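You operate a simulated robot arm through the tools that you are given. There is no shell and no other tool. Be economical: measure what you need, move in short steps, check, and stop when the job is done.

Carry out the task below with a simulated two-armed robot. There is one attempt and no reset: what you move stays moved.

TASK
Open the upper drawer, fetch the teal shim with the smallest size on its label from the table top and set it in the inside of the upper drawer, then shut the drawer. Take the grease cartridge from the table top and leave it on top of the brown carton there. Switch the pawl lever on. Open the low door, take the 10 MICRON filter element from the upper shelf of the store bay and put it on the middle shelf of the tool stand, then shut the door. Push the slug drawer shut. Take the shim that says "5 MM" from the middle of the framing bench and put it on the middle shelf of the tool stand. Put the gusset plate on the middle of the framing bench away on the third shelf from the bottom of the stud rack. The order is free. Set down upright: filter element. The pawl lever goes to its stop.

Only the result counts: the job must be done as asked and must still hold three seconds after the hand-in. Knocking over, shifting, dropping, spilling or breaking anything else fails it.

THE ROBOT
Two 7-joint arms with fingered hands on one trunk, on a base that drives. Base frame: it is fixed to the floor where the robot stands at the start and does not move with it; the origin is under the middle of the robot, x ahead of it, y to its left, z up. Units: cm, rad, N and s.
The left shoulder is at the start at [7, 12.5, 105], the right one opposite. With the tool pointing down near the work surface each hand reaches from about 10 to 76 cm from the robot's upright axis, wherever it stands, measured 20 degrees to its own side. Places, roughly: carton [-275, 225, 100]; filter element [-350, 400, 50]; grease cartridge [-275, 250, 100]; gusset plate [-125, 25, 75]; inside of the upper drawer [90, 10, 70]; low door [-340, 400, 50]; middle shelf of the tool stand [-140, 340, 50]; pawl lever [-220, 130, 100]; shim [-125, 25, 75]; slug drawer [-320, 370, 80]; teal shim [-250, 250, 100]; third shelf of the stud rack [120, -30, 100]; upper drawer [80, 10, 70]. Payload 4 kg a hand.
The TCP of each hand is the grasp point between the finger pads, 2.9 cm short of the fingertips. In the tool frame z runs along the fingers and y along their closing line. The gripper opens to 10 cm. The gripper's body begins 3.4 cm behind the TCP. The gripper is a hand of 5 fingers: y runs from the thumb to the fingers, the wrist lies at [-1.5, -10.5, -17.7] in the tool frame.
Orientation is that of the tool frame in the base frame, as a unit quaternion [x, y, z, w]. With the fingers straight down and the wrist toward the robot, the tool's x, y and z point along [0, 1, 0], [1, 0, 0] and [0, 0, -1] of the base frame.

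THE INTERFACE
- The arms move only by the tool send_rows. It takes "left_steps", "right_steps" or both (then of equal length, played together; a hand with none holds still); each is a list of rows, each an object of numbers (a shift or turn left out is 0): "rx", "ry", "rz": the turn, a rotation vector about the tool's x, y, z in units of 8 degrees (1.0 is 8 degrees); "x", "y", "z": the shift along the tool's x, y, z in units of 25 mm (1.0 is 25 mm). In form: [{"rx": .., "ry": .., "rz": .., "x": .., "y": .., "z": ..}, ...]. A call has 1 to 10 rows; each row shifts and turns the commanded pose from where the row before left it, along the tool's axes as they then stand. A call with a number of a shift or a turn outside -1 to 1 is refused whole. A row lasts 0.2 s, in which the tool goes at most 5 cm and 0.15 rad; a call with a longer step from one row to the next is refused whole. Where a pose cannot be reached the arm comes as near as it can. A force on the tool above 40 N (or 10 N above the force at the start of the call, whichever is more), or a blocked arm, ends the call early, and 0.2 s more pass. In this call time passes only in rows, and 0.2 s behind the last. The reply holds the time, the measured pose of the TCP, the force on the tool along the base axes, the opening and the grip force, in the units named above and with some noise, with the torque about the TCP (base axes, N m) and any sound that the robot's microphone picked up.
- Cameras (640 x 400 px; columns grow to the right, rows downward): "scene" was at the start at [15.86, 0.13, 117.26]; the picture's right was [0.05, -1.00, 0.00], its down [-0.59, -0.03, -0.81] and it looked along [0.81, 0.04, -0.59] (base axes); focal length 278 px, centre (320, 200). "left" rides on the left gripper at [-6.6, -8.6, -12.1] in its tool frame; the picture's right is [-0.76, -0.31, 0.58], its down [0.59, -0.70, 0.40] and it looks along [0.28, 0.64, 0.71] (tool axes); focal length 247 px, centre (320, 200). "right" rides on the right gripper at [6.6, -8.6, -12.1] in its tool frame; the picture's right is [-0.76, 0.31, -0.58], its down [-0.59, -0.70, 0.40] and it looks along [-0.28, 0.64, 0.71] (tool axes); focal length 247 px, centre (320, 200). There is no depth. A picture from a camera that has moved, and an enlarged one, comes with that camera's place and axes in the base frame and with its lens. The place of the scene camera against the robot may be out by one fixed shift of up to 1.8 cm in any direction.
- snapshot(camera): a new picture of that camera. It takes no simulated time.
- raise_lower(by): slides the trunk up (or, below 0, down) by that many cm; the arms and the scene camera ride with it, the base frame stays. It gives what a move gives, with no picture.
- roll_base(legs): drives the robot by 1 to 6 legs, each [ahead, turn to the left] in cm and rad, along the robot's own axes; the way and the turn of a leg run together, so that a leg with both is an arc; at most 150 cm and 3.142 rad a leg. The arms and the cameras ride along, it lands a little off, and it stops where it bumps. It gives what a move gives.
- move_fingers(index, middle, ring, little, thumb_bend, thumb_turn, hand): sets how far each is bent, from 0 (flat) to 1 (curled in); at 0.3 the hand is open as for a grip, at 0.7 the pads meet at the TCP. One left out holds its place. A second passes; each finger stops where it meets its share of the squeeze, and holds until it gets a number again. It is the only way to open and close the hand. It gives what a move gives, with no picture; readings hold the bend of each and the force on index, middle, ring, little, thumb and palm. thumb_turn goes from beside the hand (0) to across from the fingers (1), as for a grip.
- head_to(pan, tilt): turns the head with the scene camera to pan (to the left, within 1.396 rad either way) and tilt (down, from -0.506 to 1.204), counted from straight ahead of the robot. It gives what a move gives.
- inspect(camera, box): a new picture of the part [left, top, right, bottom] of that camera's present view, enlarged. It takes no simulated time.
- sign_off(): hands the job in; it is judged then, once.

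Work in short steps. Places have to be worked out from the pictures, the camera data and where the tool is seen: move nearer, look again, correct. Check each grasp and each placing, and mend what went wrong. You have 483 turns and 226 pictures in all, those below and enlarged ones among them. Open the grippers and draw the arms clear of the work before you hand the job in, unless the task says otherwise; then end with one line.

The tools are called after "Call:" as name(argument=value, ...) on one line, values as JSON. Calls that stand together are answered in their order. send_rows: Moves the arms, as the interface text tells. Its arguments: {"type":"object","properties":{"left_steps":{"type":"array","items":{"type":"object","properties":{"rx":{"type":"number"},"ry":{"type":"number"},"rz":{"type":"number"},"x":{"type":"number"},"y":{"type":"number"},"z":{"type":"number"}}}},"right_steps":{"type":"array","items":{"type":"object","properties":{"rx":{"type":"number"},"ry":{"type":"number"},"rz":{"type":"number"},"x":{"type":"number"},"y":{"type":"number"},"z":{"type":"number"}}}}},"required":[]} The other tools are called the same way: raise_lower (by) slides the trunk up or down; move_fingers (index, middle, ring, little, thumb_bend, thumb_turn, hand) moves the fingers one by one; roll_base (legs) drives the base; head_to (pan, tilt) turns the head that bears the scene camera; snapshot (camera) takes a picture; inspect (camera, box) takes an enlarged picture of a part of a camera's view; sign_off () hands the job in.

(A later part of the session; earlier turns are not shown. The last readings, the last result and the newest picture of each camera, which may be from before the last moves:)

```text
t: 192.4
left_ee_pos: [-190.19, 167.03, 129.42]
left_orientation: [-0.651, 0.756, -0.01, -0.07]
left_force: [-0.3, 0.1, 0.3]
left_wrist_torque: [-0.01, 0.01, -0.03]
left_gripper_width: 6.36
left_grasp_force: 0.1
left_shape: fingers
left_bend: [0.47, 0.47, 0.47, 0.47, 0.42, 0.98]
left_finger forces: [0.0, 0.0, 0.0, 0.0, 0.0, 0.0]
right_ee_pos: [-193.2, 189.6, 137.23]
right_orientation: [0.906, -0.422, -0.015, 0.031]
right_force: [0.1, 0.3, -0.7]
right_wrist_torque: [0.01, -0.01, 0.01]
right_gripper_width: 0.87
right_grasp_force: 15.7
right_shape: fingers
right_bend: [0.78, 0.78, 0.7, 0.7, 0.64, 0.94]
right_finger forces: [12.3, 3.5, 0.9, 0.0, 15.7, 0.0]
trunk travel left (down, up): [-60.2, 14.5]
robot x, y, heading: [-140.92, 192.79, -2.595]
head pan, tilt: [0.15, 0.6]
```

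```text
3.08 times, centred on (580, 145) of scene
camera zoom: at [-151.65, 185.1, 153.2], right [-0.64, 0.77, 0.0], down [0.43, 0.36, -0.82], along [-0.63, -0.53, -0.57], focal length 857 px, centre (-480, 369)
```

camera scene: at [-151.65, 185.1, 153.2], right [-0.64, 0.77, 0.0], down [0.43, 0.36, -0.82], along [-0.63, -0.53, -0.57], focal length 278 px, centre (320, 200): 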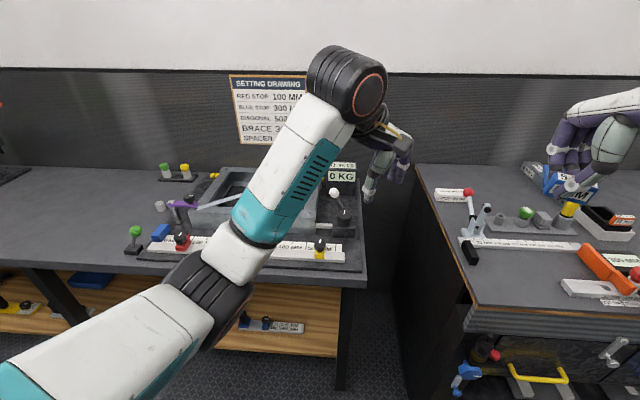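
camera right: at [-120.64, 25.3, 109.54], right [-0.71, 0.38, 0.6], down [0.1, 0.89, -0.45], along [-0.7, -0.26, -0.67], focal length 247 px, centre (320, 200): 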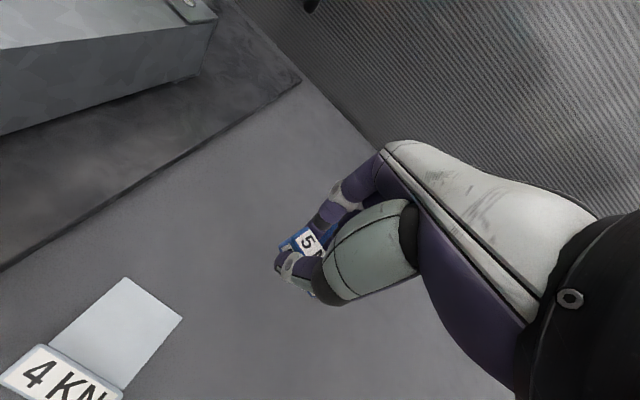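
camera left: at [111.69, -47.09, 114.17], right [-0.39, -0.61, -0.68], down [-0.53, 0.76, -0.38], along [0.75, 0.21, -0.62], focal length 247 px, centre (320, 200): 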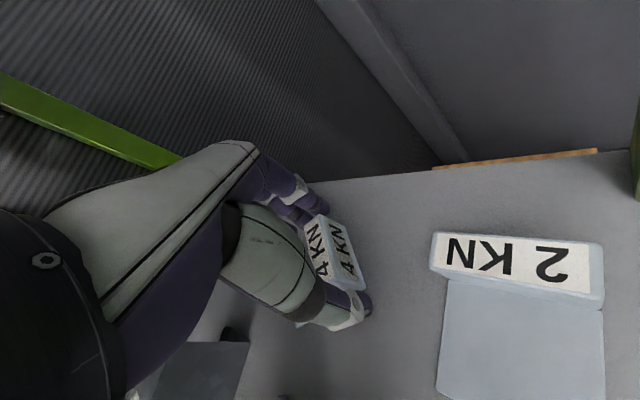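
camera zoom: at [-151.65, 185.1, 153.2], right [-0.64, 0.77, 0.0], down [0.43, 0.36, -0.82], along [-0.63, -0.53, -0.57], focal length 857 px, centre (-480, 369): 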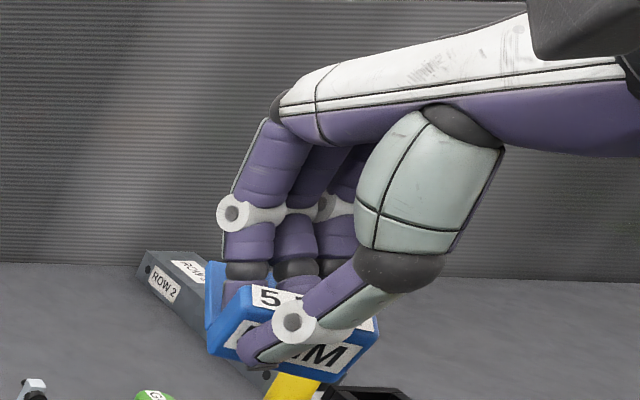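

The shim is secure. I drive 23 cm closer to the bench so the left hand can reach the lever, and look with its camera.

Call:
roll_base(legs=[[23, 0.02]])

Call:
head_to(pan=0.1, tilt=0.8)

Call:
snapshot(camera="scene")

Call:
snapshot(camera="left")

```text
t: 194.1
left_ee_pos: [-208.74, 153.98, 129.31]
left_orientation: [-0.658, 0.749, -0.011, -0.07]
left_force: [0.0, 0.5, 0.4]
left_wrist_torque: [0.0, 0.01, 0.0]
left_gripper_width: 6.35
left_grasp_force: 0.1
left_shape: fingers
left_bend: [0.47, 0.47, 0.47, 0.47, 0.42, 0.98]
left_finger forces: [0.1, 0.0, 0.0, 0.1, 0.0, 0.1]
right_ee_pos: [-212.4, 176.52, 137.04]
right_orientation: [0.91, -0.413, -0.014, 0.031]
right_force: [0.5, 0.7, -0.7]
right_wrist_torque: [0.02, -0.02, -0.03]
right_gripper_width: 0.86
right_grasp_force: 16.6
right_shape: fingers
right_bend: [0.78, 0.78, 0.7, 0.7, 0.64, 0.94]
right_finger forces: [12.3, 3.6, 0.9, 0.1, 15.8, 0.0]
trunk travel left (down, up): [-60.2, 14.5]
robot x, y, heading: [-160.71, 180.86, -2.575]
head pan, tilt: [0.15, 0.6]
```

```text
t: 194.8
left_ee_pos: [-208.7, 154.02, 129.46]
left_orientation: [-0.659, 0.749, -0.011, -0.069]
left_force: [-0.6, -0.6, 0.4]
left_wrist_torque: [-0.01, 0.01, 0.04]
left_gripper_width: 6.34
left_grasp_force: 0.0
left_shape: fingers
left_bend: [0.47, 0.47, 0.47, 0.47, 0.42, 0.98]
left_finger forces: [0.0, 0.0, 0.1, 0.1, 0.1, 0.1]
right_ee_pos: [-212.32, 176.55, 137.16]
right_orientation: [0.911, -0.412, -0.014, 0.031]
right_force: [-0.6, 0.2, 0.0]
right_wrist_torque: [0.01, -0.02, 0.02]
right_gripper_width: 0.86
right_grasp_force: 16.2
right_shape: fingers
right_bend: [0.78, 0.78, 0.7, 0.7, 0.64, 0.94]
right_finger forces: [12.3, 3.6, 0.8, 0.1, 15.7, 0.1]
trunk travel left (down, up): [-60.2, 14.5]
robot x, y, heading: [-159.78, 180.7, -2.573]
head pan, tilt: [0.099, 0.799]
```

```text
144 pictures are left
camera scene: at [-170.26, 173.83, 151.52], right [-0.62, 0.78, 0.0], down [0.56, 0.44, -0.7], along [-0.55, -0.43, -0.72], focal length 278 px, centre (320, 200)
```

scene: 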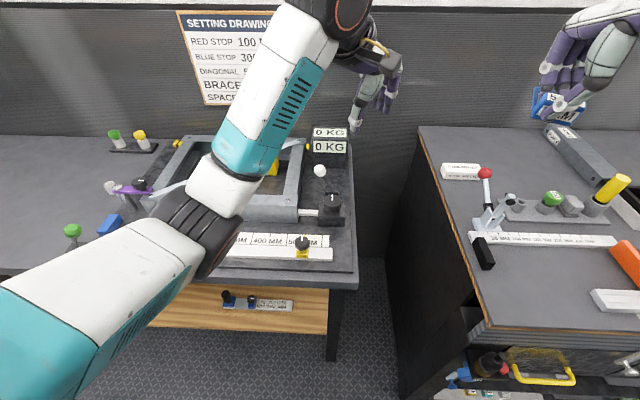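

```text
143 pictures are left
camera left: at [-198.35, 160.71, 139.91], right [0.34, 0.64, -0.68], down [0.59, -0.72, -0.38], along [-0.73, -0.27, -0.62], focal length 247 px, centre (320, 200)
```

left: 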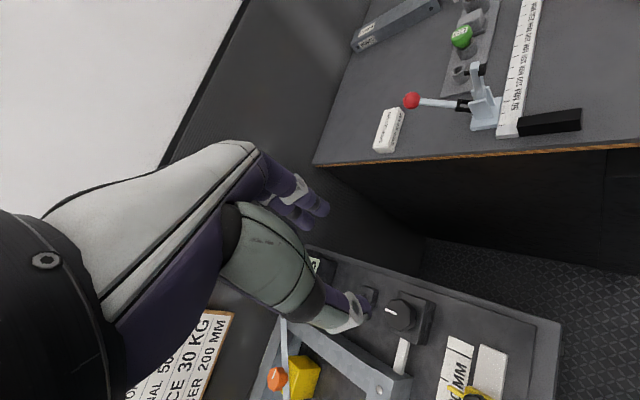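

The white knob is at scene (319, 171). I zoom in closely for ON/OFF marks.

Call:
inspect(camera="scene", box=[285, 145, 365, 205])

```text
6.67 times, centred on (325, 175) of scene
camera zoom: at [-170.26, 173.83, 151.52], right [-0.62, 0.78, 0.0], down [0.56, 0.44, -0.7], along [-0.55, -0.43, -0.72], focal length 1856 px, centre (287, 367)
```

zoom: 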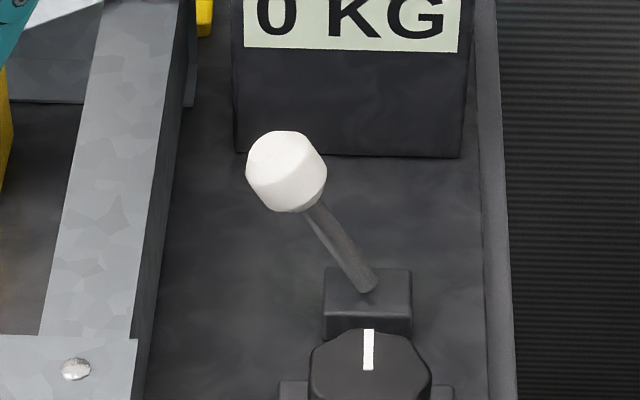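

The lever leans left (-u); its knob triangulates to [-223.3, 132.3, 95.4] and it should swing right. I raise the right hand, yaw the left so thumb and fingers straddle left–right, and creep 7 cm closer.

Call:
send_rows(left_steps=[{"rz": 1}, {"rz": 1}, {"rz": 1}, {"rz": 1}, {"rz": 1}, {"rz": 0.5}], right_steps=[{"z": -1}, {"z": -1}, {"z": -1}, {"z": -1}, {"z": -1}, {"z": -1}])

Call:
roll_base(legs=[[7, 0.0]])

Call:
snapshot(camera="scene")

```text
t: 196.2
left_ee_pos: [-208.64, 154.1, 129.3]
left_orientation: [-0.329, 0.942, -0.036, -0.06]
left_force: [0.0, -0.3, 0.1]
left_wrist_torque: [0.03, 0.03, 0.03]
left_gripper_width: 6.33
left_grasp_force: 0.0
left_shape: fingers
left_bend: [0.47, 0.47, 0.47, 0.47, 0.42, 0.98]
left_finger forces: [0.1, 0.1, 0.0, 0.0, 0.0, 0.1]
right_ee_pos: [-211.45, 177.29, 152.0]
right_orientation: [0.91, -0.412, -0.014, 0.032]
right_force: [0.2, -0.2, -0.3]
right_wrist_torque: [-0.01, 0.0, 0.0]
right_gripper_width: 0.86
right_grasp_force: 16.4
right_shape: fingers
right_bend: [0.78, 0.78, 0.7, 0.7, 0.64, 0.94]
right_finger forces: [12.4, 3.6, 0.9, 0.0, 16.0, 0.0]
trunk travel left (down, up): [-60.2, 14.5]
robot x, y, heading: [-160.38, 180.65, -2.573]
head pan, tilt: [0.099, 0.799]
```

```text
t: 197.3
left_ee_pos: [-214.21, 150.4, 129.48]
left_orientation: [-0.33, 0.941, -0.036, -0.062]
left_force: [0.0, 0.2, -0.5]
left_wrist_torque: [-0.01, -0.02, 0.01]
left_gripper_width: 6.36
left_grasp_force: 0.1
left_shape: fingers
left_bend: [0.47, 0.47, 0.47, 0.47, 0.42, 0.98]
left_finger forces: [0.0, 0.1, 0.0, 0.1, 0.1, 0.0]
right_ee_pos: [-217.05, 173.62, 152.03]
right_orientation: [0.91, -0.413, -0.015, 0.032]
right_force: [0.2, -0.2, -0.6]
right_wrist_torque: [0.01, -0.02, 0.0]
right_gripper_width: 0.86
right_grasp_force: 16.0
right_shape: fingers
right_bend: [0.78, 0.78, 0.7, 0.7, 0.64, 0.94]
right_finger forces: [12.3, 3.7, 0.8, 0.0, 15.9, 0.1]
trunk travel left (down, up): [-60.2, 14.5]
robot x, y, heading: [-166.19, 176.73, -2.574]
head pan, tilt: [0.099, 0.799]
```

```text
141 pictures are left
camera scene: at [-175.87, 170.25, 151.53], right [-0.62, 0.78, 0.0], down [0.56, 0.44, -0.7], along [-0.55, -0.43, -0.72], focal length 278 px, centre (320, 200)
```

scene: 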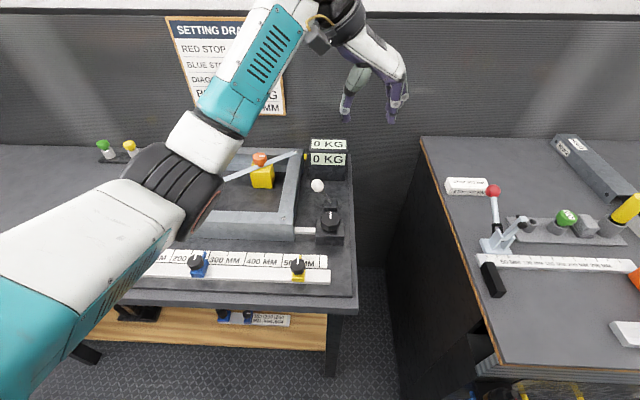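

The knob is reconfirmed at [-223, 132.2, 95.4]. I lower the trunk 17 cm and extend the left hand to above the knob.

Call:
raise_lower(by=-17)

Call:
send_rows(left_steps=[{"x": 0.85, "y": -0.48}, {"x": 0.85, "y": -0.48}, {"x": 0.85, "y": -0.48}, {"x": 0.85, "y": -0.48}, {"x": 0.85, "y": -0.48}, {"x": 0.85, "y": -0.48}, {"x": 0.85, "y": -0.48}])

Call:
snapshot(camera="left")

Call:
snapshot(camera="scene")

```text
t: 199.2
left_ee_pos: [-214.22, 150.25, 112.55]
left_orientation: [-0.33, 0.941, -0.036, -0.062]
left_force: [-0.2, 0.0, -0.1]
left_wrist_torque: [-0.01, 0.0, 0.03]
left_gripper_width: 6.35
left_grasp_force: 0.1
left_shape: fingers
left_bend: [0.47, 0.47, 0.47, 0.47, 0.42, 0.98]
left_finger forces: [0.0, 0.0, 0.0, 0.0, 0.1, 0.0]
right_ee_pos: [-217.14, 173.58, 134.95]
right_orientation: [0.91, -0.413, -0.014, 0.032]
right_force: [0.4, -0.6, -0.2]
right_wrist_torque: [-0.01, 0.02, 0.0]
right_gripper_width: 0.85
right_grasp_force: 16.4
right_shape: fingers
right_bend: [0.78, 0.78, 0.7, 0.7, 0.64, 0.94]
right_finger forces: [12.4, 3.5, 0.8, 0.0, 15.9, 0.1]
trunk travel left (down, up): [-43.2, 31.5]
robot x, y, heading: [-165.97, 177.29, -2.57]
head pan, tilt: [0.099, 0.799]
```

```text
t: 200.8
left_ee_pos: [-220.57, 134.7, 114.61]
left_orientation: [-0.33, 0.941, -0.036, -0.06]
left_force: [0.8, -0.5, 0.0]
left_wrist_torque: [0.01, -0.02, 0.02]
left_gripper_width: 6.34
left_grasp_force: 0.0
left_shape: fingers
left_bend: [0.47, 0.47, 0.47, 0.47, 0.42, 0.98]
left_finger forces: [0.0, 0.0, 0.1, 0.0, 0.0, 0.1]
right_ee_pos: [-217.21, 173.68, 134.89]
right_orientation: [0.91, -0.413, -0.014, 0.031]
right_force: [-0.3, 0.3, 0.0]
right_wrist_torque: [-0.01, 0.0, 0.01]
right_gripper_width: 0.85
right_grasp_force: 16.6
right_shape: fingers
right_bend: [0.78, 0.78, 0.7, 0.7, 0.64, 0.94]
right_finger forces: [12.4, 3.8, 0.8, 0.1, 15.9, 0.0]
trunk travel left (down, up): [-43.2, 31.5]
robot x, y, heading: [-165.76, 176.86, -2.571]
head pan, tilt: [0.099, 0.799]
```

```text
140 pictures are left
camera left: at [-209.11, 133.37, 125.95], right [0.73, 0.17, -0.67], down [-0.05, -0.95, -0.29], along [-0.69, 0.25, -0.68], focal length 247 px, centre (320, 200)
```

left: 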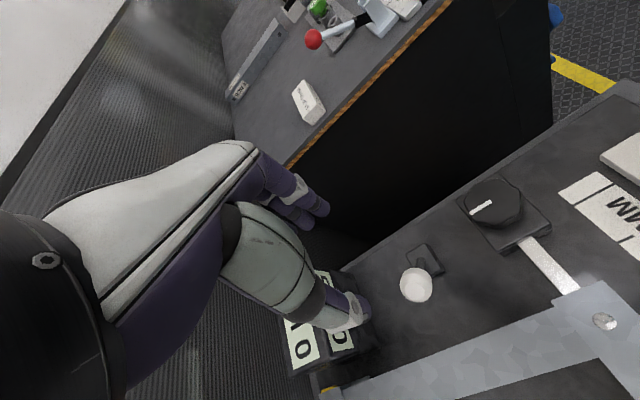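

```text
139 pictures are left
camera scene: at [-177.23, 169.38, 134.39], right [-0.62, 0.78, 0.0], down [0.56, 0.44, -0.7], along [-0.55, -0.43, -0.72], focal length 278 px, centre (320, 200)
```

scene: 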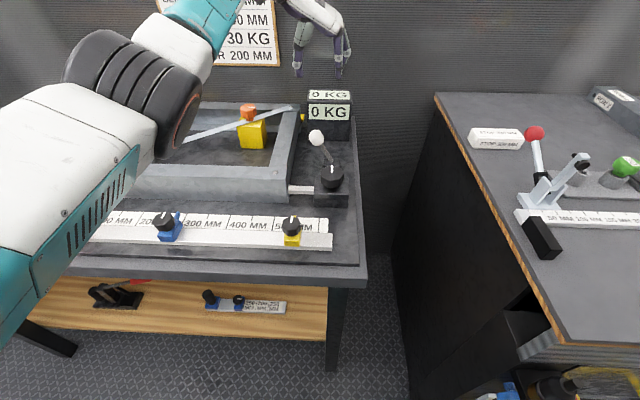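

Knob at about [-222.3, 132.6]; going straight down the tool axis brings the TCP over it. I bias 0.8 cm right for thumb clearance and descend 14 cm.

Call:
send_rows(left_steps=[{"z": 0.95, "y": 0.1}, {"z": 0.95, "y": 0.1}, {"z": 0.95, "y": 0.1}, {"z": 0.95}, {"z": 0.95}, {"z": 0.95}])

Call:
snapshot(camera="left")

Call:
inspect(camera="scene", box=[250, 70, 410, 220])

```text
t: 202.2
left_ee_pos: [-222.26, 133.67, 100.38]
left_orientation: [-0.331, 0.941, -0.036, -0.061]
left_force: [-0.3, 0.0, 0.6]
left_wrist_torque: [-0.03, -0.01, 0.03]
left_gripper_width: 6.36
left_grasp_force: 0.0
left_shape: fingers
left_bend: [0.47, 0.47, 0.47, 0.47, 0.42, 0.98]
left_finger forces: [0.1, 0.0, 0.0, 0.0, 0.0, 0.0]
right_ee_pos: [-217.32, 173.58, 134.81]
right_orientation: [0.91, -0.413, -0.014, 0.031]
right_force: [-0.1, -0.2, -0.4]
right_wrist_torque: [0.0, -0.02, 0.0]
right_gripper_width: 0.85
right_grasp_force: 17.1
right_shape: fingers
right_bend: [0.78, 0.78, 0.7, 0.7, 0.64, 0.94]
right_finger forces: [12.4, 3.8, 0.8, 0.0, 15.9, 0.0]
trunk travel left (down, up): [-43.2, 31.5]
robot x, y, heading: [-165.83, 176.79, -2.567]
head pan, tilt: [0.099, 0.799]
```

```text
138 pictures are left
camera left: at [-210.84, 132.26, 111.63], right [0.73, 0.17, -0.67], down [-0.05, -0.95, -0.29], along [-0.69, 0.25, -0.68], focal length 247 px, centre (320, 200)
```

left: 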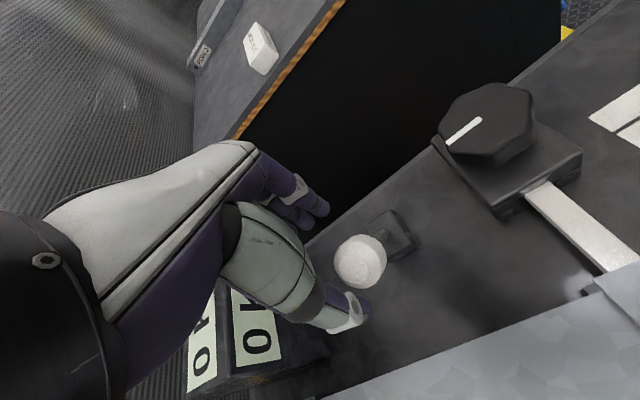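

```text
2.67 times, centred on (330, 145) of scene
camera zoom: at [-177.25, 169.38, 134.39], right [-0.62, 0.78, 0.0], down [0.56, 0.44, -0.7], along [-0.55, -0.43, -0.72], focal length 742 px, centre (293, 347)
```

zoom: 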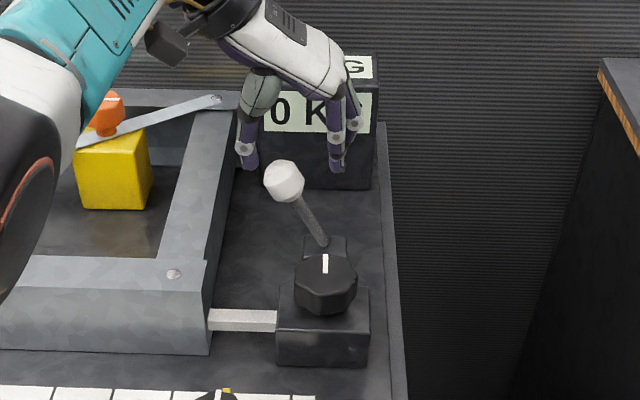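

Thumb is left of the knob and fingers right. I lower 4 cm and push right with the thumb.

Call:
send_rows(left_steps=[{"z": 0.8}, {"z": 0.75}])

Call:
send_rows(left_steps=[{"y": 0.4}, {"y": 0.4}, {"y": 0.4}])

Call:
snapshot(camera="left")

Call:
inspect(camera="scene", box=[250, 70, 410, 220])

```text
t: 202.8
left_ee_pos: [-222.24, 133.59, 96.51]
left_orientation: [-0.329, 0.942, -0.036, -0.06]
left_force: [-0.8, -1.0, -0.2]
left_wrist_torque: [0.0, 0.03, -0.02]
left_gripper_width: 6.31
left_grasp_force: 0.2
left_shape: fingers
left_bend: [0.47, 0.47, 0.47, 0.47, 0.42, 0.98]
left_finger forces: [0.1, 0.0, 0.1, 0.0, 0.0, 0.0]
left hand out of reach, approached as far as the arm can: row 2
right_ee_pos: [-217.23, 173.75, 134.89]
right_orientation: [0.91, -0.412, -0.014, 0.031]
right_force: [0.6, 1.0, -0.4]
right_wrist_torque: [-0.02, 0.02, -0.04]
right_gripper_width: 0.87
right_grasp_force: 16.4
right_shape: fingers
right_bend: [0.78, 0.78, 0.7, 0.7, 0.64, 0.94]
right_finger forces: [12.4, 3.7, 0.8, 0.1, 16.0, 0.0]
trunk travel left (down, up): [-43.2, 31.5]
robot x, y, heading: [-165.99, 176.95, -2.567]
head pan, tilt: [0.099, 0.799]
```

```text
t: 203.6
left_ee_pos: [-223.65, 135.92, 96.83]
left_orientation: [-0.33, 0.941, -0.035, -0.064]
left_force: [2.8, -7.7, 11.4]
left_wrist_torque: [-0.29, -0.31, -0.13]
left_gripper_width: 7.31
left_grasp_force: 5.5
left_shape: fingers
left_bend: [0.47, 0.47, 0.47, 0.47, 0.39, 0.99]
left_finger forces: [0.0, 0.1, 0.0, 0.0, 10.9, 0.0]
left hand out of reach, approached as far as the arm can: row 3
right_ee_pos: [-217.12, 173.67, 135.01]
right_orientation: [0.91, -0.414, -0.014, 0.033]
right_force: [1.2, 1.0, -0.1]
right_wrist_torque: [-0.03, 0.0, 0.0]
right_gripper_width: 0.88
right_grasp_force: 16.2
right_shape: fingers
right_bend: [0.78, 0.78, 0.7, 0.7, 0.64, 0.94]
right_finger forces: [12.4, 3.7, 0.8, 0.0, 15.9, 0.1]
trunk travel left (down, up): [-43.2, 31.5]
robot x, y, heading: [-166.21, 177.0, -2.571]
head pan, tilt: [0.099, 0.799]
```

```text
136 pictures are left
camera left: at [-211.99, 134.63, 108.05], right [0.72, 0.16, -0.67], down [-0.05, -0.96, -0.29], along [-0.69, 0.25, -0.68], focal length 247 px, centre (320, 200)
```

left: 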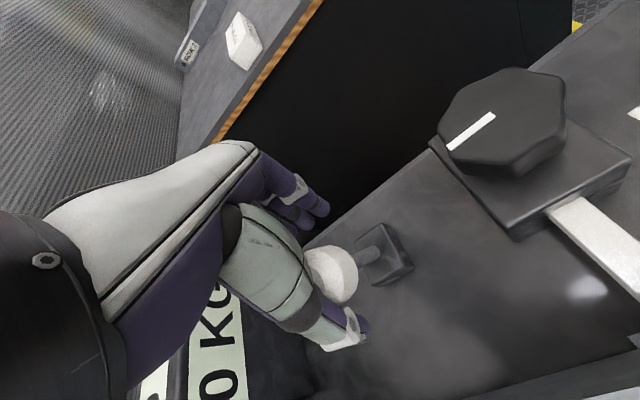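

```text
2.67 times, centred on (330, 145) of scene
camera zoom: at [-177.1, 169.4, 134.42], right [-0.62, 0.78, 0.0], down [0.56, 0.44, -0.7], along [-0.55, -0.43, -0.72], focal length 742 px, centre (293, 347)
```

zoom: 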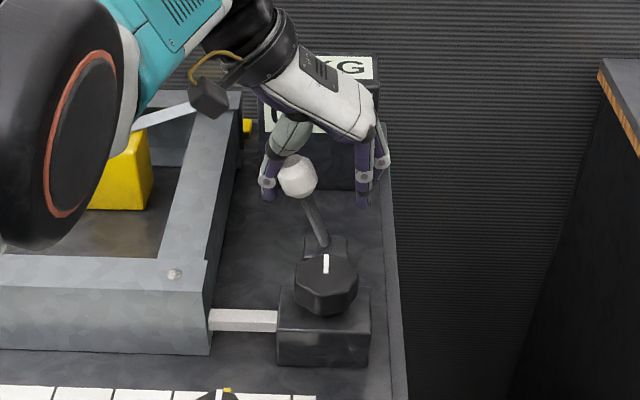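

The knob is moving right with the thumb. I keep pushing.

Call:
send_rows(left_steps=[{"y": 0.4}, {"y": 0.4}, {"y": 0.4}, {"y": 0.4}, {"y": 0.4}])

Call:
inspect(camera="scene", box=[250, 70, 410, 220])

```text
t: 204.8
left_ee_pos: [-225.68, 140.49, 96.3]
left_orientation: [-0.33, 0.941, -0.036, -0.062]
left_force: [0.5, -0.1, -0.3]
left_wrist_torque: [0.01, 0.02, 0.03]
left_gripper_width: 6.38
left_grasp_force: 0.2
left_shape: fingers
left_bend: [0.47, 0.47, 0.47, 0.47, 0.42, 0.98]
left_finger forces: [0.0, 0.1, 0.0, 0.0, 0.1, 0.1]
left hand out of reach, approached as far as the arm can: row 2, 4
right_ee_pos: [-217.32, 173.65, 134.88]
right_orientation: [0.91, -0.413, -0.014, 0.031]
right_force: [-0.6, -1.0, -0.4]
right_wrist_torque: [-0.03, 0.01, 0.0]
right_gripper_width: 0.88
right_grasp_force: 16.2
right_shape: fingers
right_bend: [0.78, 0.78, 0.7, 0.7, 0.64, 0.94]
right_finger forces: [12.4, 3.7, 0.8, 0.0, 15.9, 0.0]
trunk travel left (down, up): [-43.2, 31.5]
robot x, y, heading: [-165.9, 177.08, -2.571]
head pan, tilt: [0.099, 0.799]
```

```text
2.67 times, centred on (330, 145) of scene
camera zoom: at [-177.24, 169.44, 134.4], right [-0.62, 0.78, 0.0], down [0.56, 0.44, -0.7], along [-0.55, -0.43, -0.72], focal length 742 px, centre (293, 347)
```

zoom: 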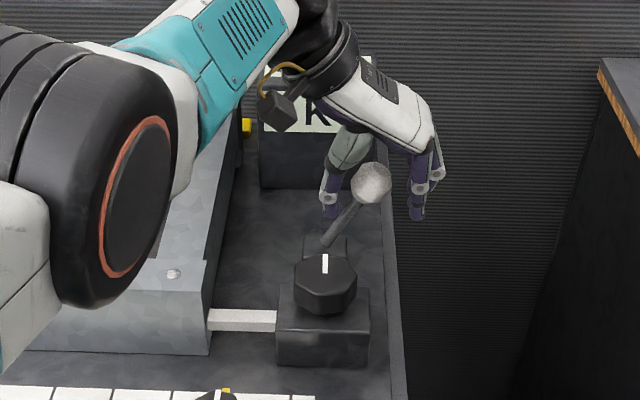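

The lever flipped over to the right. I push a little further to make sure it rests at its stop.

Call:
send_rows(left_steps=[{"y": 0.4}, {"y": 0.4}, {"y": 0.3}])

Call:
inspect(camera="scene", box=[250, 70, 410, 220])

```text
t: 205.6
left_ee_pos: [-226.59, 142.81, 96.15]
left_orientation: [-0.331, 0.941, -0.037, -0.06]
left_force: [4.7, -5.9, 0.6]
left_wrist_torque: [0.02, -0.04, 0.03]
left_gripper_width: 7.13
left_grasp_force: 2.9
left_shape: fingers
left_bend: [0.47, 0.47, 0.47, 0.47, 0.39, 0.97]
left_finger forces: [0.0, 0.1, 0.1, 0.0, 6.1, 0.1]
left hand out of reach, approached as far as the arm can: row 1, 2
right_ee_pos: [-217.19, 173.53, 134.91]
right_orientation: [0.911, -0.412, -0.014, 0.031]
right_force: [0.0, -0.4, 0.0]
right_wrist_torque: [-0.02, 0.04, 0.05]
right_gripper_width: 0.86
right_grasp_force: 16.6
right_shape: fingers
right_bend: [0.78, 0.78, 0.7, 0.7, 0.64, 0.94]
right_finger forces: [12.3, 3.8, 0.8, 0.0, 15.9, 0.1]
trunk travel left (down, up): [-43.2, 31.5]
robot x, y, heading: [-166.05, 177.3, -2.57]
head pan, tilt: [0.099, 0.799]
```

```text
2.67 times, centred on (330, 145) of scene
camera zoom: at [-177.14, 169.32, 134.39], right [-0.62, 0.78, 0.0], down [0.56, 0.44, -0.7], along [-0.55, -0.43, -0.72], focal length 742 px, centre (293, 347)
```

zoom: 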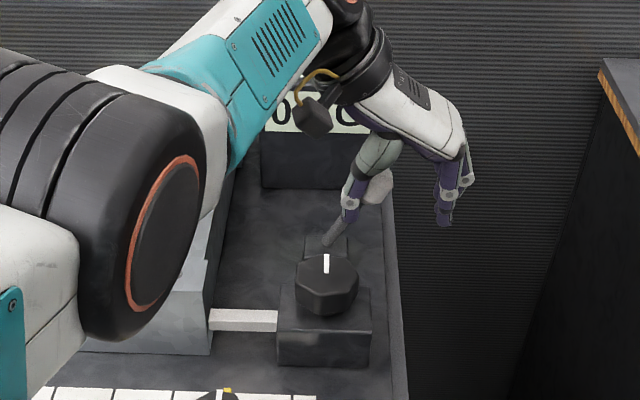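

Contact force 6 N now; I press a bit more to see that it no longer moves.

Call:
send_rows(left_steps=[{"y": 0.3}, {"y": 0.3}])

Call:
inspect(camera="scene", box=[250, 70, 410, 220])

```text
t: 206.2
left_ee_pos: [-227.3, 144.59, 96.14]
left_orientation: [-0.33, 0.941, -0.035, -0.061]
left_force: [4.6, 2.4, 0.0]
left_wrist_torque: [-0.02, -0.05, 0.18]
left_gripper_width: 6.6
left_grasp_force: 2.2
left_shape: fingers
left_bend: [0.47, 0.47, 0.47, 0.47, 0.41, 0.95]
left_finger forces: [0.1, 0.0, 0.1, 0.1, 3.9, 0.0]
left hand out of reach, approached as far as the arm can: row 1
right_ee_pos: [-217.15, 173.6, 134.91]
right_orientation: [0.91, -0.413, -0.014, 0.03]
right_force: [-0.7, 0.3, 0.1]
right_wrist_torque: [-0.02, 0.02, 0.03]
right_gripper_width: 0.87
right_grasp_force: 16.1
right_shape: fingers
right_bend: [0.78, 0.78, 0.7, 0.7, 0.64, 0.94]
right_finger forces: [12.4, 3.7, 0.8, 0.0, 15.9, 0.0]
trunk travel left (down, up): [-43.2, 31.5]
robot x, y, heading: [-165.91, 177.21, -2.566]
head pan, tilt: [0.099, 0.799]
```

```text
2.67 times, centred on (330, 145) of scene
camera zoom: at [-177.18, 169.42, 134.4], right [-0.62, 0.78, 0.0], down [0.56, 0.44, -0.7], along [-0.55, -0.43, -0.72], focal length 742 px, centre (293, 347)
```

zoom: 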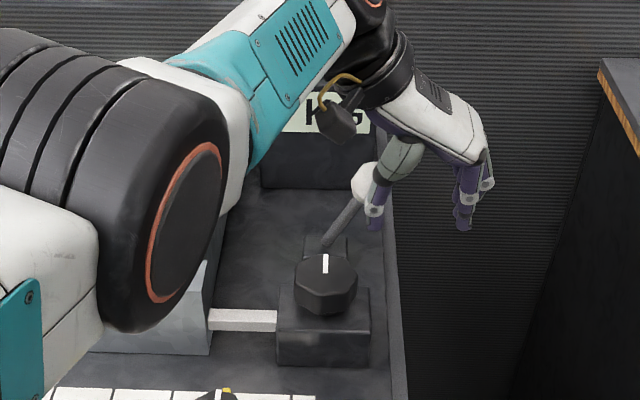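

The thumb slid past the knob while the lever stayed at its stop on the right. I move clear right slightly, lift, and verify.

Call:
send_rows(left_steps=[{"y": 0.5}, {"y": 0.2, "z": -0.8}, {"z": -1}, {"z": -1}, {"z": -1}, {"z": -1}, {"z": -1}])

Call:
inspect(camera="scene", box=[250, 70, 410, 220])

```text
t: 207.8
left_ee_pos: [-226.72, 147.66, 110.31]
left_orientation: [-0.331, 0.941, -0.036, -0.062]
left_force: [-0.3, -0.2, -0.4]
left_wrist_torque: [-0.01, 0.03, -0.01]
left_gripper_width: 6.41
left_grasp_force: 0.0
left_shape: fingers
left_bend: [0.47, 0.47, 0.47, 0.47, 0.42, 0.98]
left_finger forces: [0.0, 0.0, 0.0, 0.0, 0.0, 0.1]
left hand out of reach, approached as far as the arm can: row 1
right_ee_pos: [-217.12, 173.66, 134.9]
right_orientation: [0.91, -0.412, -0.014, 0.032]
right_force: [-0.6, 0.8, 0.7]
right_wrist_torque: [0.0, 0.02, -0.03]
right_gripper_width: 0.82
right_grasp_force: 16.9
right_shape: fingers
right_bend: [0.78, 0.78, 0.7, 0.7, 0.64, 0.94]
right_finger forces: [12.3, 3.8, 0.9, 0.0, 15.9, 0.0]
trunk travel left (down, up): [-43.2, 31.5]
robot x, y, heading: [-165.55, 176.88, -2.577]
head pan, tilt: [0.099, 0.799]
```

```text
2.67 times, centred on (330, 145) of scene
camera zoom: at [-177.19, 169.41, 134.4], right [-0.62, 0.78, 0.0], down [0.56, 0.44, -0.7], along [-0.55, -0.43, -0.72], focal length 742 px, centre (293, 347)
```

zoom: 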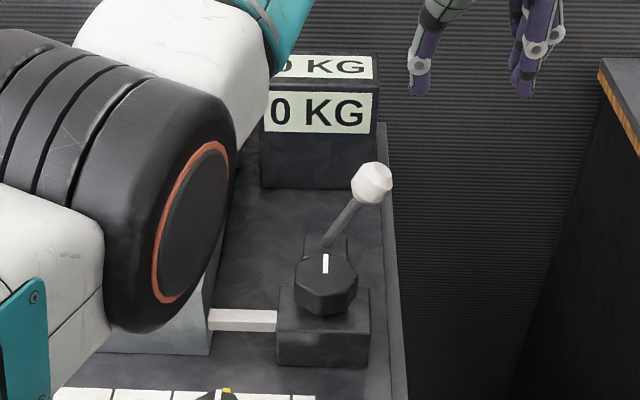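

The lever stands at the right stop. I back away with the trunk raised, and drive further up the corridor toward the table and tool stand.

Call:
raise_lower(by=17)

Call:
roll_base(legs=[[-28, 0], [0, -1.55]])

Call:
head_to(pan=-0.3, tilt=0.4)

Call:
snapshot(camera="scene")

```text
t: 209.7
left_ee_pos: [-226.59, 147.46, 127.37]
left_orientation: [-0.331, 0.941, -0.036, -0.06]
left_force: [-0.3, 0.8, 0.4]
left_wrist_torque: [0.0, -0.01, 0.01]
left_gripper_width: 6.43
left_grasp_force: 0.1
left_shape: fingers
left_bend: [0.47, 0.47, 0.47, 0.47, 0.42, 0.98]
left_finger forces: [0.0, 0.0, 0.1, 0.0, 0.0, 0.1]
right_ee_pos: [-217.29, 173.65, 151.86]
right_orientation: [0.911, -0.412, -0.014, 0.031]
right_force: [0.4, 0.0, -1.2]
right_wrist_torque: [0.0, 0.0, -0.02]
right_gripper_width: 0.85
right_grasp_force: 16.3
right_shape: fingers
right_bend: [0.78, 0.78, 0.7, 0.7, 0.64, 0.94]
right_finger forces: [12.4, 3.7, 0.9, 0.1, 15.9, 0.1]
trunk travel left (down, up): [-60.2, 14.5]
robot x, y, heading: [-165.84, 177.22, -2.567]
head pan, tilt: [0.099, 0.799]
```

```text
t: 215.7
left_ee_pos: [-169.12, 254.12, 127.4]
left_orientation: [0.444, 0.893, 0.018, -0.069]
left_force: [-0.5, -0.4, 0.2]
left_wrist_torque: [-0.01, 0.01, -0.01]
left_gripper_width: 6.42
left_grasp_force: 0.0
left_shape: fingers
left_bend: [0.47, 0.47, 0.47, 0.47, 0.42, 0.98]
left_finger forces: [0.0, 0.0, 0.1, 0.0, 0.1, 0.1]
right_ee_pos: [-143.28, 243.92, 151.88]
right_orientation: [-0.339, 0.94, 0.032, -0.012]
right_force: [0.1, 1.4, -0.7]
right_wrist_torque: [0.03, 0.0, -0.01]
right_gripper_width: 0.82
right_grasp_force: 16.4
right_shape: fingers
right_bend: [0.78, 0.78, 0.7, 0.7, 0.64, 0.94]
right_finger forces: [12.1, 3.6, 0.9, 0.0, 15.5, 0.0]
trunk travel left (down, up): [-60.2, 14.5]
robot x, y, heading: [-141.48, 192.67, 2.112]
head pan, tilt: [0.099, 0.799]
```

```text
t: 216.6
left_ee_pos: [-169.13, 254.04, 127.43]
left_orientation: [0.445, 0.893, 0.019, -0.068]
left_force: [1.0, 0.6, 0.8]
left_wrist_torque: [-0.03, 0.0, -0.02]
left_gripper_width: 6.4
left_grasp_force: 0.0
left_shape: fingers
left_bend: [0.47, 0.47, 0.47, 0.47, 0.42, 0.98]
left_finger forces: [0.1, 0.0, 0.1, 0.0, 0.0, 0.0]
right_ee_pos: [-143.38, 243.97, 152.03]
right_orientation: [-0.338, 0.94, 0.032, -0.012]
right_force: [-0.4, 0.3, -0.8]
right_wrist_torque: [0.01, -0.02, 0.02]
right_gripper_width: 0.82
right_grasp_force: 16.2
right_shape: fingers
right_bend: [0.78, 0.78, 0.7, 0.7, 0.64, 0.94]
right_finger forces: [12.1, 3.6, 0.7, 0.0, 15.4, 0.0]
trunk travel left (down, up): [-60.2, 14.5]
robot x, y, heading: [-141.61, 192.74, 2.109]
head pan, tilt: [-0.3, 0.4]
```

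```text
130 pictures are left
camera scene: at [-146.5, 203.7, 155.01], right [0.97, 0.24, 0.0], down [0.09, -0.38, -0.92], along [-0.22, 0.89, -0.39], focal length 278 px, centre (320, 200)
```

scene: 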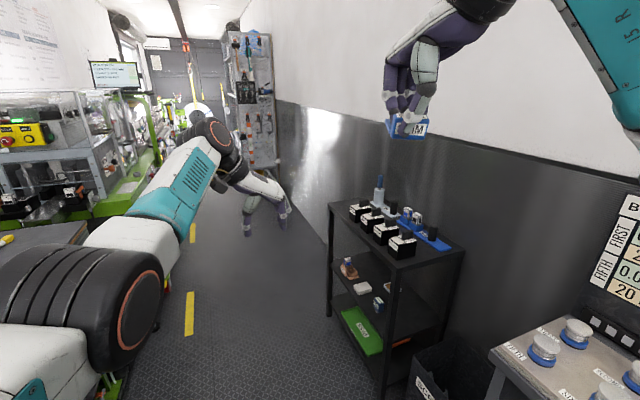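

The tool stand is the black three-shelf unit on the right. I enlarge it.

Call:
inspect(camera="scene", box=[310, 170, 480, 390])

```text
1.82 times, centred on (395, 280) of scene
camera zoom: at [-146.5, 203.7, 155.01], right [0.97, 0.24, 0.0], down [0.09, -0.38, -0.92], along [-0.22, 0.89, -0.39], focal length 506 px, centre (184, 54)
```

zoom: 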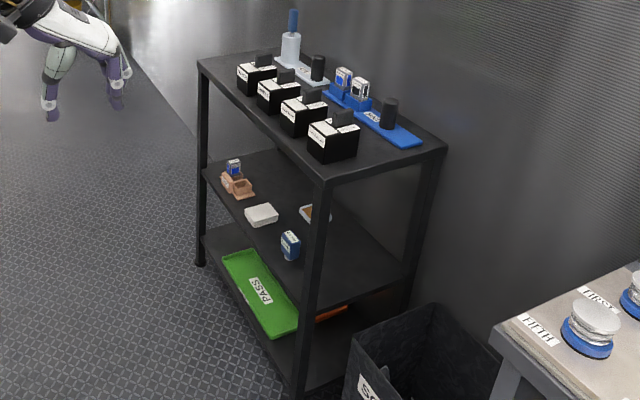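

The stand spans u 331–409, front at v≈56, top z≈80, middle shelf z≈43. I drive to u≈352 and turn right to face it.

Call:
roll_base(legs=[[0, 0.07], [112, 0], [0, -1.57]])

Call:
head_to(pan=0.0, tilt=0.95)

Call:
snapshot(camera="scene")

```text
t: 226.6
left_ee_pos: [-147.68, 317.73, 127.29]
left_orientation: [0.925, 0.373, 0.059, -0.039]
left_force: [0.6, -0.2, 0.6]
left_wrist_torque: [0.0, 0.01, 0.04]
left_gripper_width: 6.39
left_grasp_force: 0.0
left_shape: fingers
left_bend: [0.47, 0.47, 0.47, 0.47, 0.42, 0.98]
left_finger forces: [0.0, 0.0, 0.1, 0.0, 0.0, 0.1]
right_ee_pos: [-154.54, 290.96, 151.95]
right_orientation: [0.371, 0.928, 0.031, 0.012]
right_force: [-0.7, -1.0, -0.9]
right_wrist_torque: [0.01, 0.0, 0.01]
right_gripper_width: 0.77
right_grasp_force: 15.5
right_shape: fingers
right_bend: [0.78, 0.78, 0.7, 0.7, 0.64, 0.94]
right_finger forces: [11.8, 3.3, 0.9, 0.1, 14.9, 0.0]
trunk travel left (down, up): [-60.2, 14.5]
robot x, y, heading: [-205.42, 283.0, 0.656]
head pan, tilt: [-0.3, 0.4]
```

```text
t: 227.5
left_ee_pos: [-147.73, 317.77, 127.29]
left_orientation: [0.925, 0.373, 0.058, -0.038]
left_force: [-0.9, -0.2, 0.1]
left_wrist_torque: [0.0, 0.03, 0.0]
left_gripper_width: 6.41
left_grasp_force: 0.0
left_shape: fingers
left_bend: [0.47, 0.47, 0.47, 0.47, 0.42, 0.98]
left_finger forces: [0.0, 0.0, 0.0, 0.0, 0.0, 0.0]
right_ee_pos: [-154.7, 290.87, 151.91]
right_orientation: [0.371, 0.928, 0.032, 0.012]
right_force: [0.1, 0.8, 0.6]
right_wrist_torque: [0.02, 0.02, -0.01]
right_gripper_width: 0.78
right_grasp_force: 15.6
right_shape: fingers
right_bend: [0.78, 0.78, 0.7, 0.7, 0.64, 0.94]
right_finger forces: [11.8, 3.2, 0.9, 0.1, 15.0, 0.0]
trunk travel left (down, up): [-60.2, 14.5]
robot x, y, heading: [-205.35, 283.29, 0.659]
head pan, tilt: [0.0, 0.949]
```

```text
128 pictures are left
camera scene: at [-198.89, 288.73, 150.36], right [0.61, -0.79, 0.0], down [-0.64, -0.5, -0.58], along [0.46, 0.36, -0.81], focal length 278 px, centre (320, 200)
```

scene: 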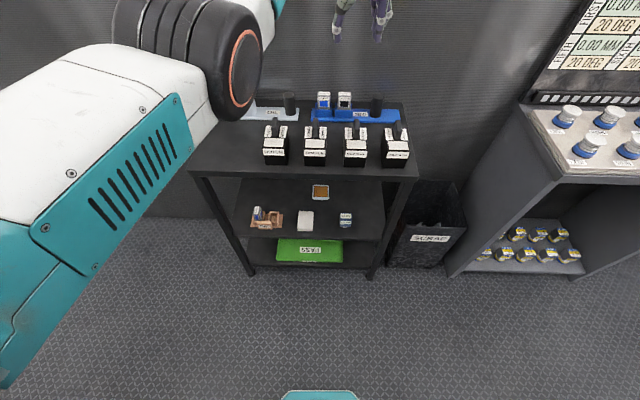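

I enlarge the middle shelf.

Call:
inspect(camera="scene", box=[200, 150, 440, 290])

```text
2.67 times, centred on (320, 220) of scene
camera zoom: at [-198.89, 288.73, 150.36], right [0.61, -0.79, 0.0], down [-0.64, -0.5, -0.58], along [0.46, 0.36, -0.81], focal length 742 px, centre (320, 147)
```

zoom: 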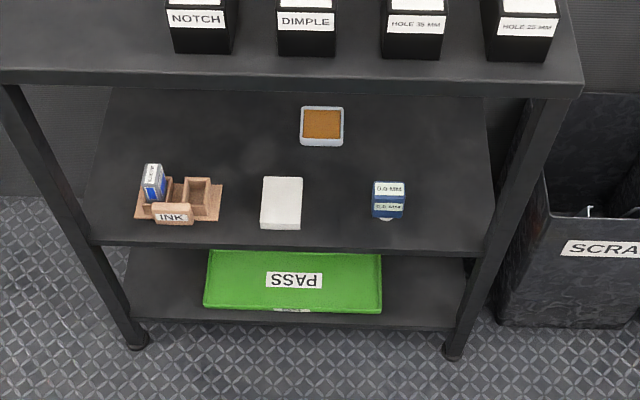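

Middle shelf has a free 10 cm gap between the white block and the blue gauge, around [-145.5, 327, 42]. I first retract and raise the left hand, then jog the base closer and left.

Call:
send_rows(left_steps=[{"x": -0.8, "z": -0.8}, {"x": -0.8, "z": -0.8}, {"x": -0.8, "z": -0.8}, {"x": -0.8, "z": -0.8}, {"x": -0.8, "z": -0.8}, {"x": -0.8, "z": -0.8}, {"x": -0.8, "z": -0.8}, {"x": -0.8, "z": -0.8}])

Call:
roll_base(legs=[[0, 0.44], [14, 0], [0, -0.5]])

```text
t: 229.3
left_ee_pos: [-160.25, 305.17, 140.83]
left_orientation: [0.926, 0.372, 0.059, -0.04]
left_force: [-1.3, 0.2, -0.7]
left_wrist_torque: [-0.01, 0.0, -0.01]
left_gripper_width: 6.42
left_grasp_force: 0.0
left_shape: fingers
left_bend: [0.47, 0.47, 0.47, 0.47, 0.42, 0.98]
left_finger forces: [0.0, 0.0, 0.0, 0.0, 0.0, 0.1]
right_ee_pos: [-154.7, 290.95, 151.93]
right_orientation: [0.371, 0.928, 0.031, 0.012]
right_force: [0.7, 0.4, 0.1]
right_wrist_torque: [-0.01, -0.01, 0.0]
right_gripper_width: 0.77
right_grasp_force: 15.8
right_shape: fingers
right_bend: [0.78, 0.78, 0.7, 0.7, 0.64, 0.94]
right_finger forces: [11.8, 3.3, 0.7, 0.1, 15.0, 0.1]
trunk travel left (down, up): [-60.2, 14.5]
robot x, y, heading: [-205.49, 282.92, 0.66]
head pan, tilt: [0.0, 0.949]
```

```text
t: 233.4
left_ee_pos: [-152.39, 314.11, 140.81]
left_orientation: [0.939, 0.338, 0.06, -0.036]
left_force: [-0.8, -0.9, 0.0]
left_wrist_torque: [-0.01, -0.02, 0.02]
left_gripper_width: 6.42
left_grasp_force: 0.1
left_shape: fingers
left_bend: [0.47, 0.47, 0.47, 0.47, 0.42, 0.98]
left_finger forces: [0.0, 0.0, 0.1, 0.0, 0.0, 0.0]
right_ee_pos: [-147.83, 299.49, 151.78]
right_orientation: [0.404, 0.914, 0.031, 0.013]
right_force: [-0.6, 0.0, -0.4]
right_wrist_torque: [0.02, 0.0, 0.02]
right_gripper_width: 0.77
right_grasp_force: 15.6
right_shape: fingers
right_bend: [0.78, 0.78, 0.7, 0.7, 0.63, 0.94]
right_finger forces: [11.7, 3.3, 0.7, 0.1, 14.8, 0.0]
trunk travel left (down, up): [-60.2, 14.5]
robot x, y, heading: [-199.34, 295.3, 0.584]
head pan, tilt: [0.0, 0.949]
```

The left hand hangs where the right one must work, so I slide it 25 cm left first, then lower the trunk.

Call:
send_rows(left_steps=[{"y": -1, "z": -0.4}, {"y": -1, "z": -0.4}, {"y": -1, "z": -0.4}, {"y": -1, "z": -0.4}, {"y": -1, "z": -0.4}, {"y": -1, "x": -0.5}, {"y": -1, "x": -0.5}, {"y": -1, "x": -0.5}, {"y": -1, "x": -0.5}, {"y": -1}])

Call:
snapshot(camera="scene")

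```text
t: 235.6
left_ee_pos: [-172.87, 329.76, 145.99]
left_orientation: [0.938, 0.339, 0.06, -0.036]
left_force: [-0.5, 0.1, -0.7]
left_wrist_torque: [-0.01, -0.01, 0.01]
left_gripper_width: 6.4
left_grasp_force: 0.0
left_shape: fingers
left_bend: [0.47, 0.47, 0.47, 0.47, 0.42, 0.98]
left_finger forces: [0.1, 0.0, 0.0, 0.0, 0.0, 0.1]
right_ee_pos: [-148.03, 299.58, 152.01]
right_orientation: [0.404, 0.914, 0.031, 0.013]
right_force: [0.4, -0.1, 0.0]
right_wrist_torque: [-0.02, -0.01, 0.0]
right_gripper_width: 0.76
right_grasp_force: 15.3
right_shape: fingers
right_bend: [0.78, 0.78, 0.7, 0.7, 0.63, 0.94]
right_finger forces: [11.7, 3.3, 0.6, 0.1, 14.8, 0.1]
trunk travel left (down, up): [-60.2, 14.5]
robot x, y, heading: [-199.18, 295.56, 0.585]
head pan, tilt: [0.0, 0.949]
```

```text
126 pictures are left
camera scene: at [-192.2, 300.56, 150.36], right [0.55, -0.83, 0.0], down [-0.68, -0.45, -0.58], along [0.49, 0.32, -0.81], focal length 278 px, centre (320, 200)
```

scene: 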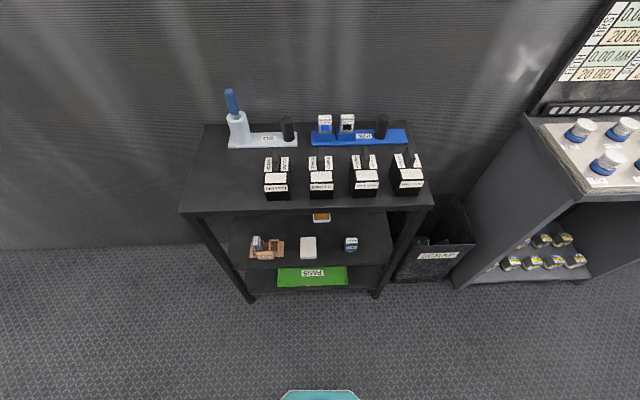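

Now the workspace is clear. I lower the trunk fully and bring the right hand over in front of the gap.

Call:
raise_lower(by=-58)

Call:
send_rows(right_steps=[{"x": 0.8, "z": 0.7}, {"x": 0.8, "z": 0.7}, {"x": 0.8, "z": 0.7}, {"x": 0.8, "z": 0.7}, {"x": 0.8, "z": 0.7}, {"x": 0.8, "z": 0.7}, {"x": 0.8, "z": 0.7}, {"x": 0.8, "z": 0.7}, {"x": 0.8, "z": 0.7}])

Call:
snapshot(camera="right")

Call:
snapshot(camera="scene")

```text
refused: -58 is not a number from -40 to 40
```

```text
t: 237.6
left_ee_pos: [-172.69, 329.8, 145.88]
left_orientation: [0.938, 0.339, 0.06, -0.036]
left_force: [0.0, 0.5, -0.2]
left_wrist_torque: [-0.03, 0.0, -0.01]
left_gripper_width: 6.41
left_grasp_force: 0.1
left_shape: fingers
left_bend: [0.47, 0.47, 0.47, 0.47, 0.42, 0.98]
left_finger forces: [0.1, 0.0, 0.1, 0.0, 0.1, 0.1]
right_ee_pos: [-159.21, 313.69, 136.0]
right_orientation: [0.404, 0.914, 0.031, 0.013]
right_force: [-0.3, 0.0, -0.5]
right_wrist_torque: [-0.01, 0.0, 0.0]
right_gripper_width: 0.76
right_grasp_force: 15.3
right_shape: fingers
right_bend: [0.78, 0.78, 0.7, 0.7, 0.63, 0.94]
right_finger forces: [11.7, 3.4, 0.8, 0.0, 15.0, 0.1]
trunk travel left (down, up): [-60.2, 14.5]
robot x, y, heading: [-199.09, 295.42, 0.582]
head pan, tilt: [0.0, 0.949]
```

```text
125 pictures are left
camera right: at [-170.6, 312.43, 147.52], right [0.71, -0.38, 0.6], down [-0.1, -0.89, -0.44], along [0.7, 0.25, -0.67], focal length 247 px, centre (320, 200)
```

right: 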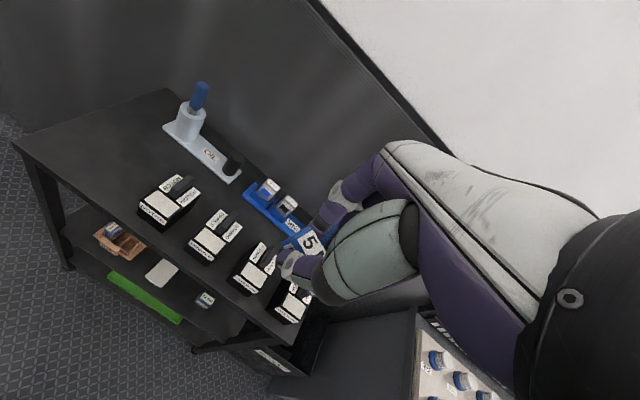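

```text
124 pictures are left
camera scene: at [-192.15, 300.6, 150.35], right [0.55, -0.83, 0.0], down [-0.68, -0.45, -0.58], along [0.49, 0.32, -0.81], focal length 278 px, centre (320, 200)
```

scene: 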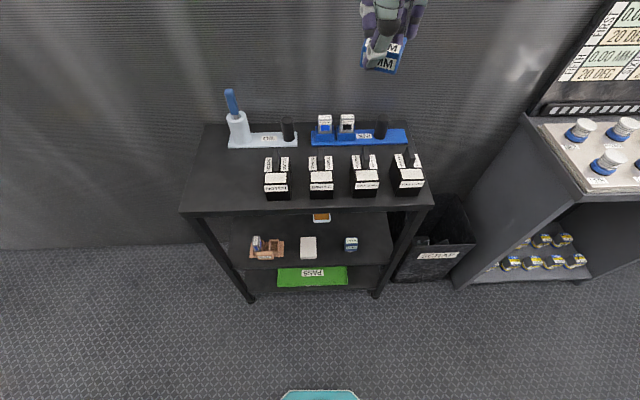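

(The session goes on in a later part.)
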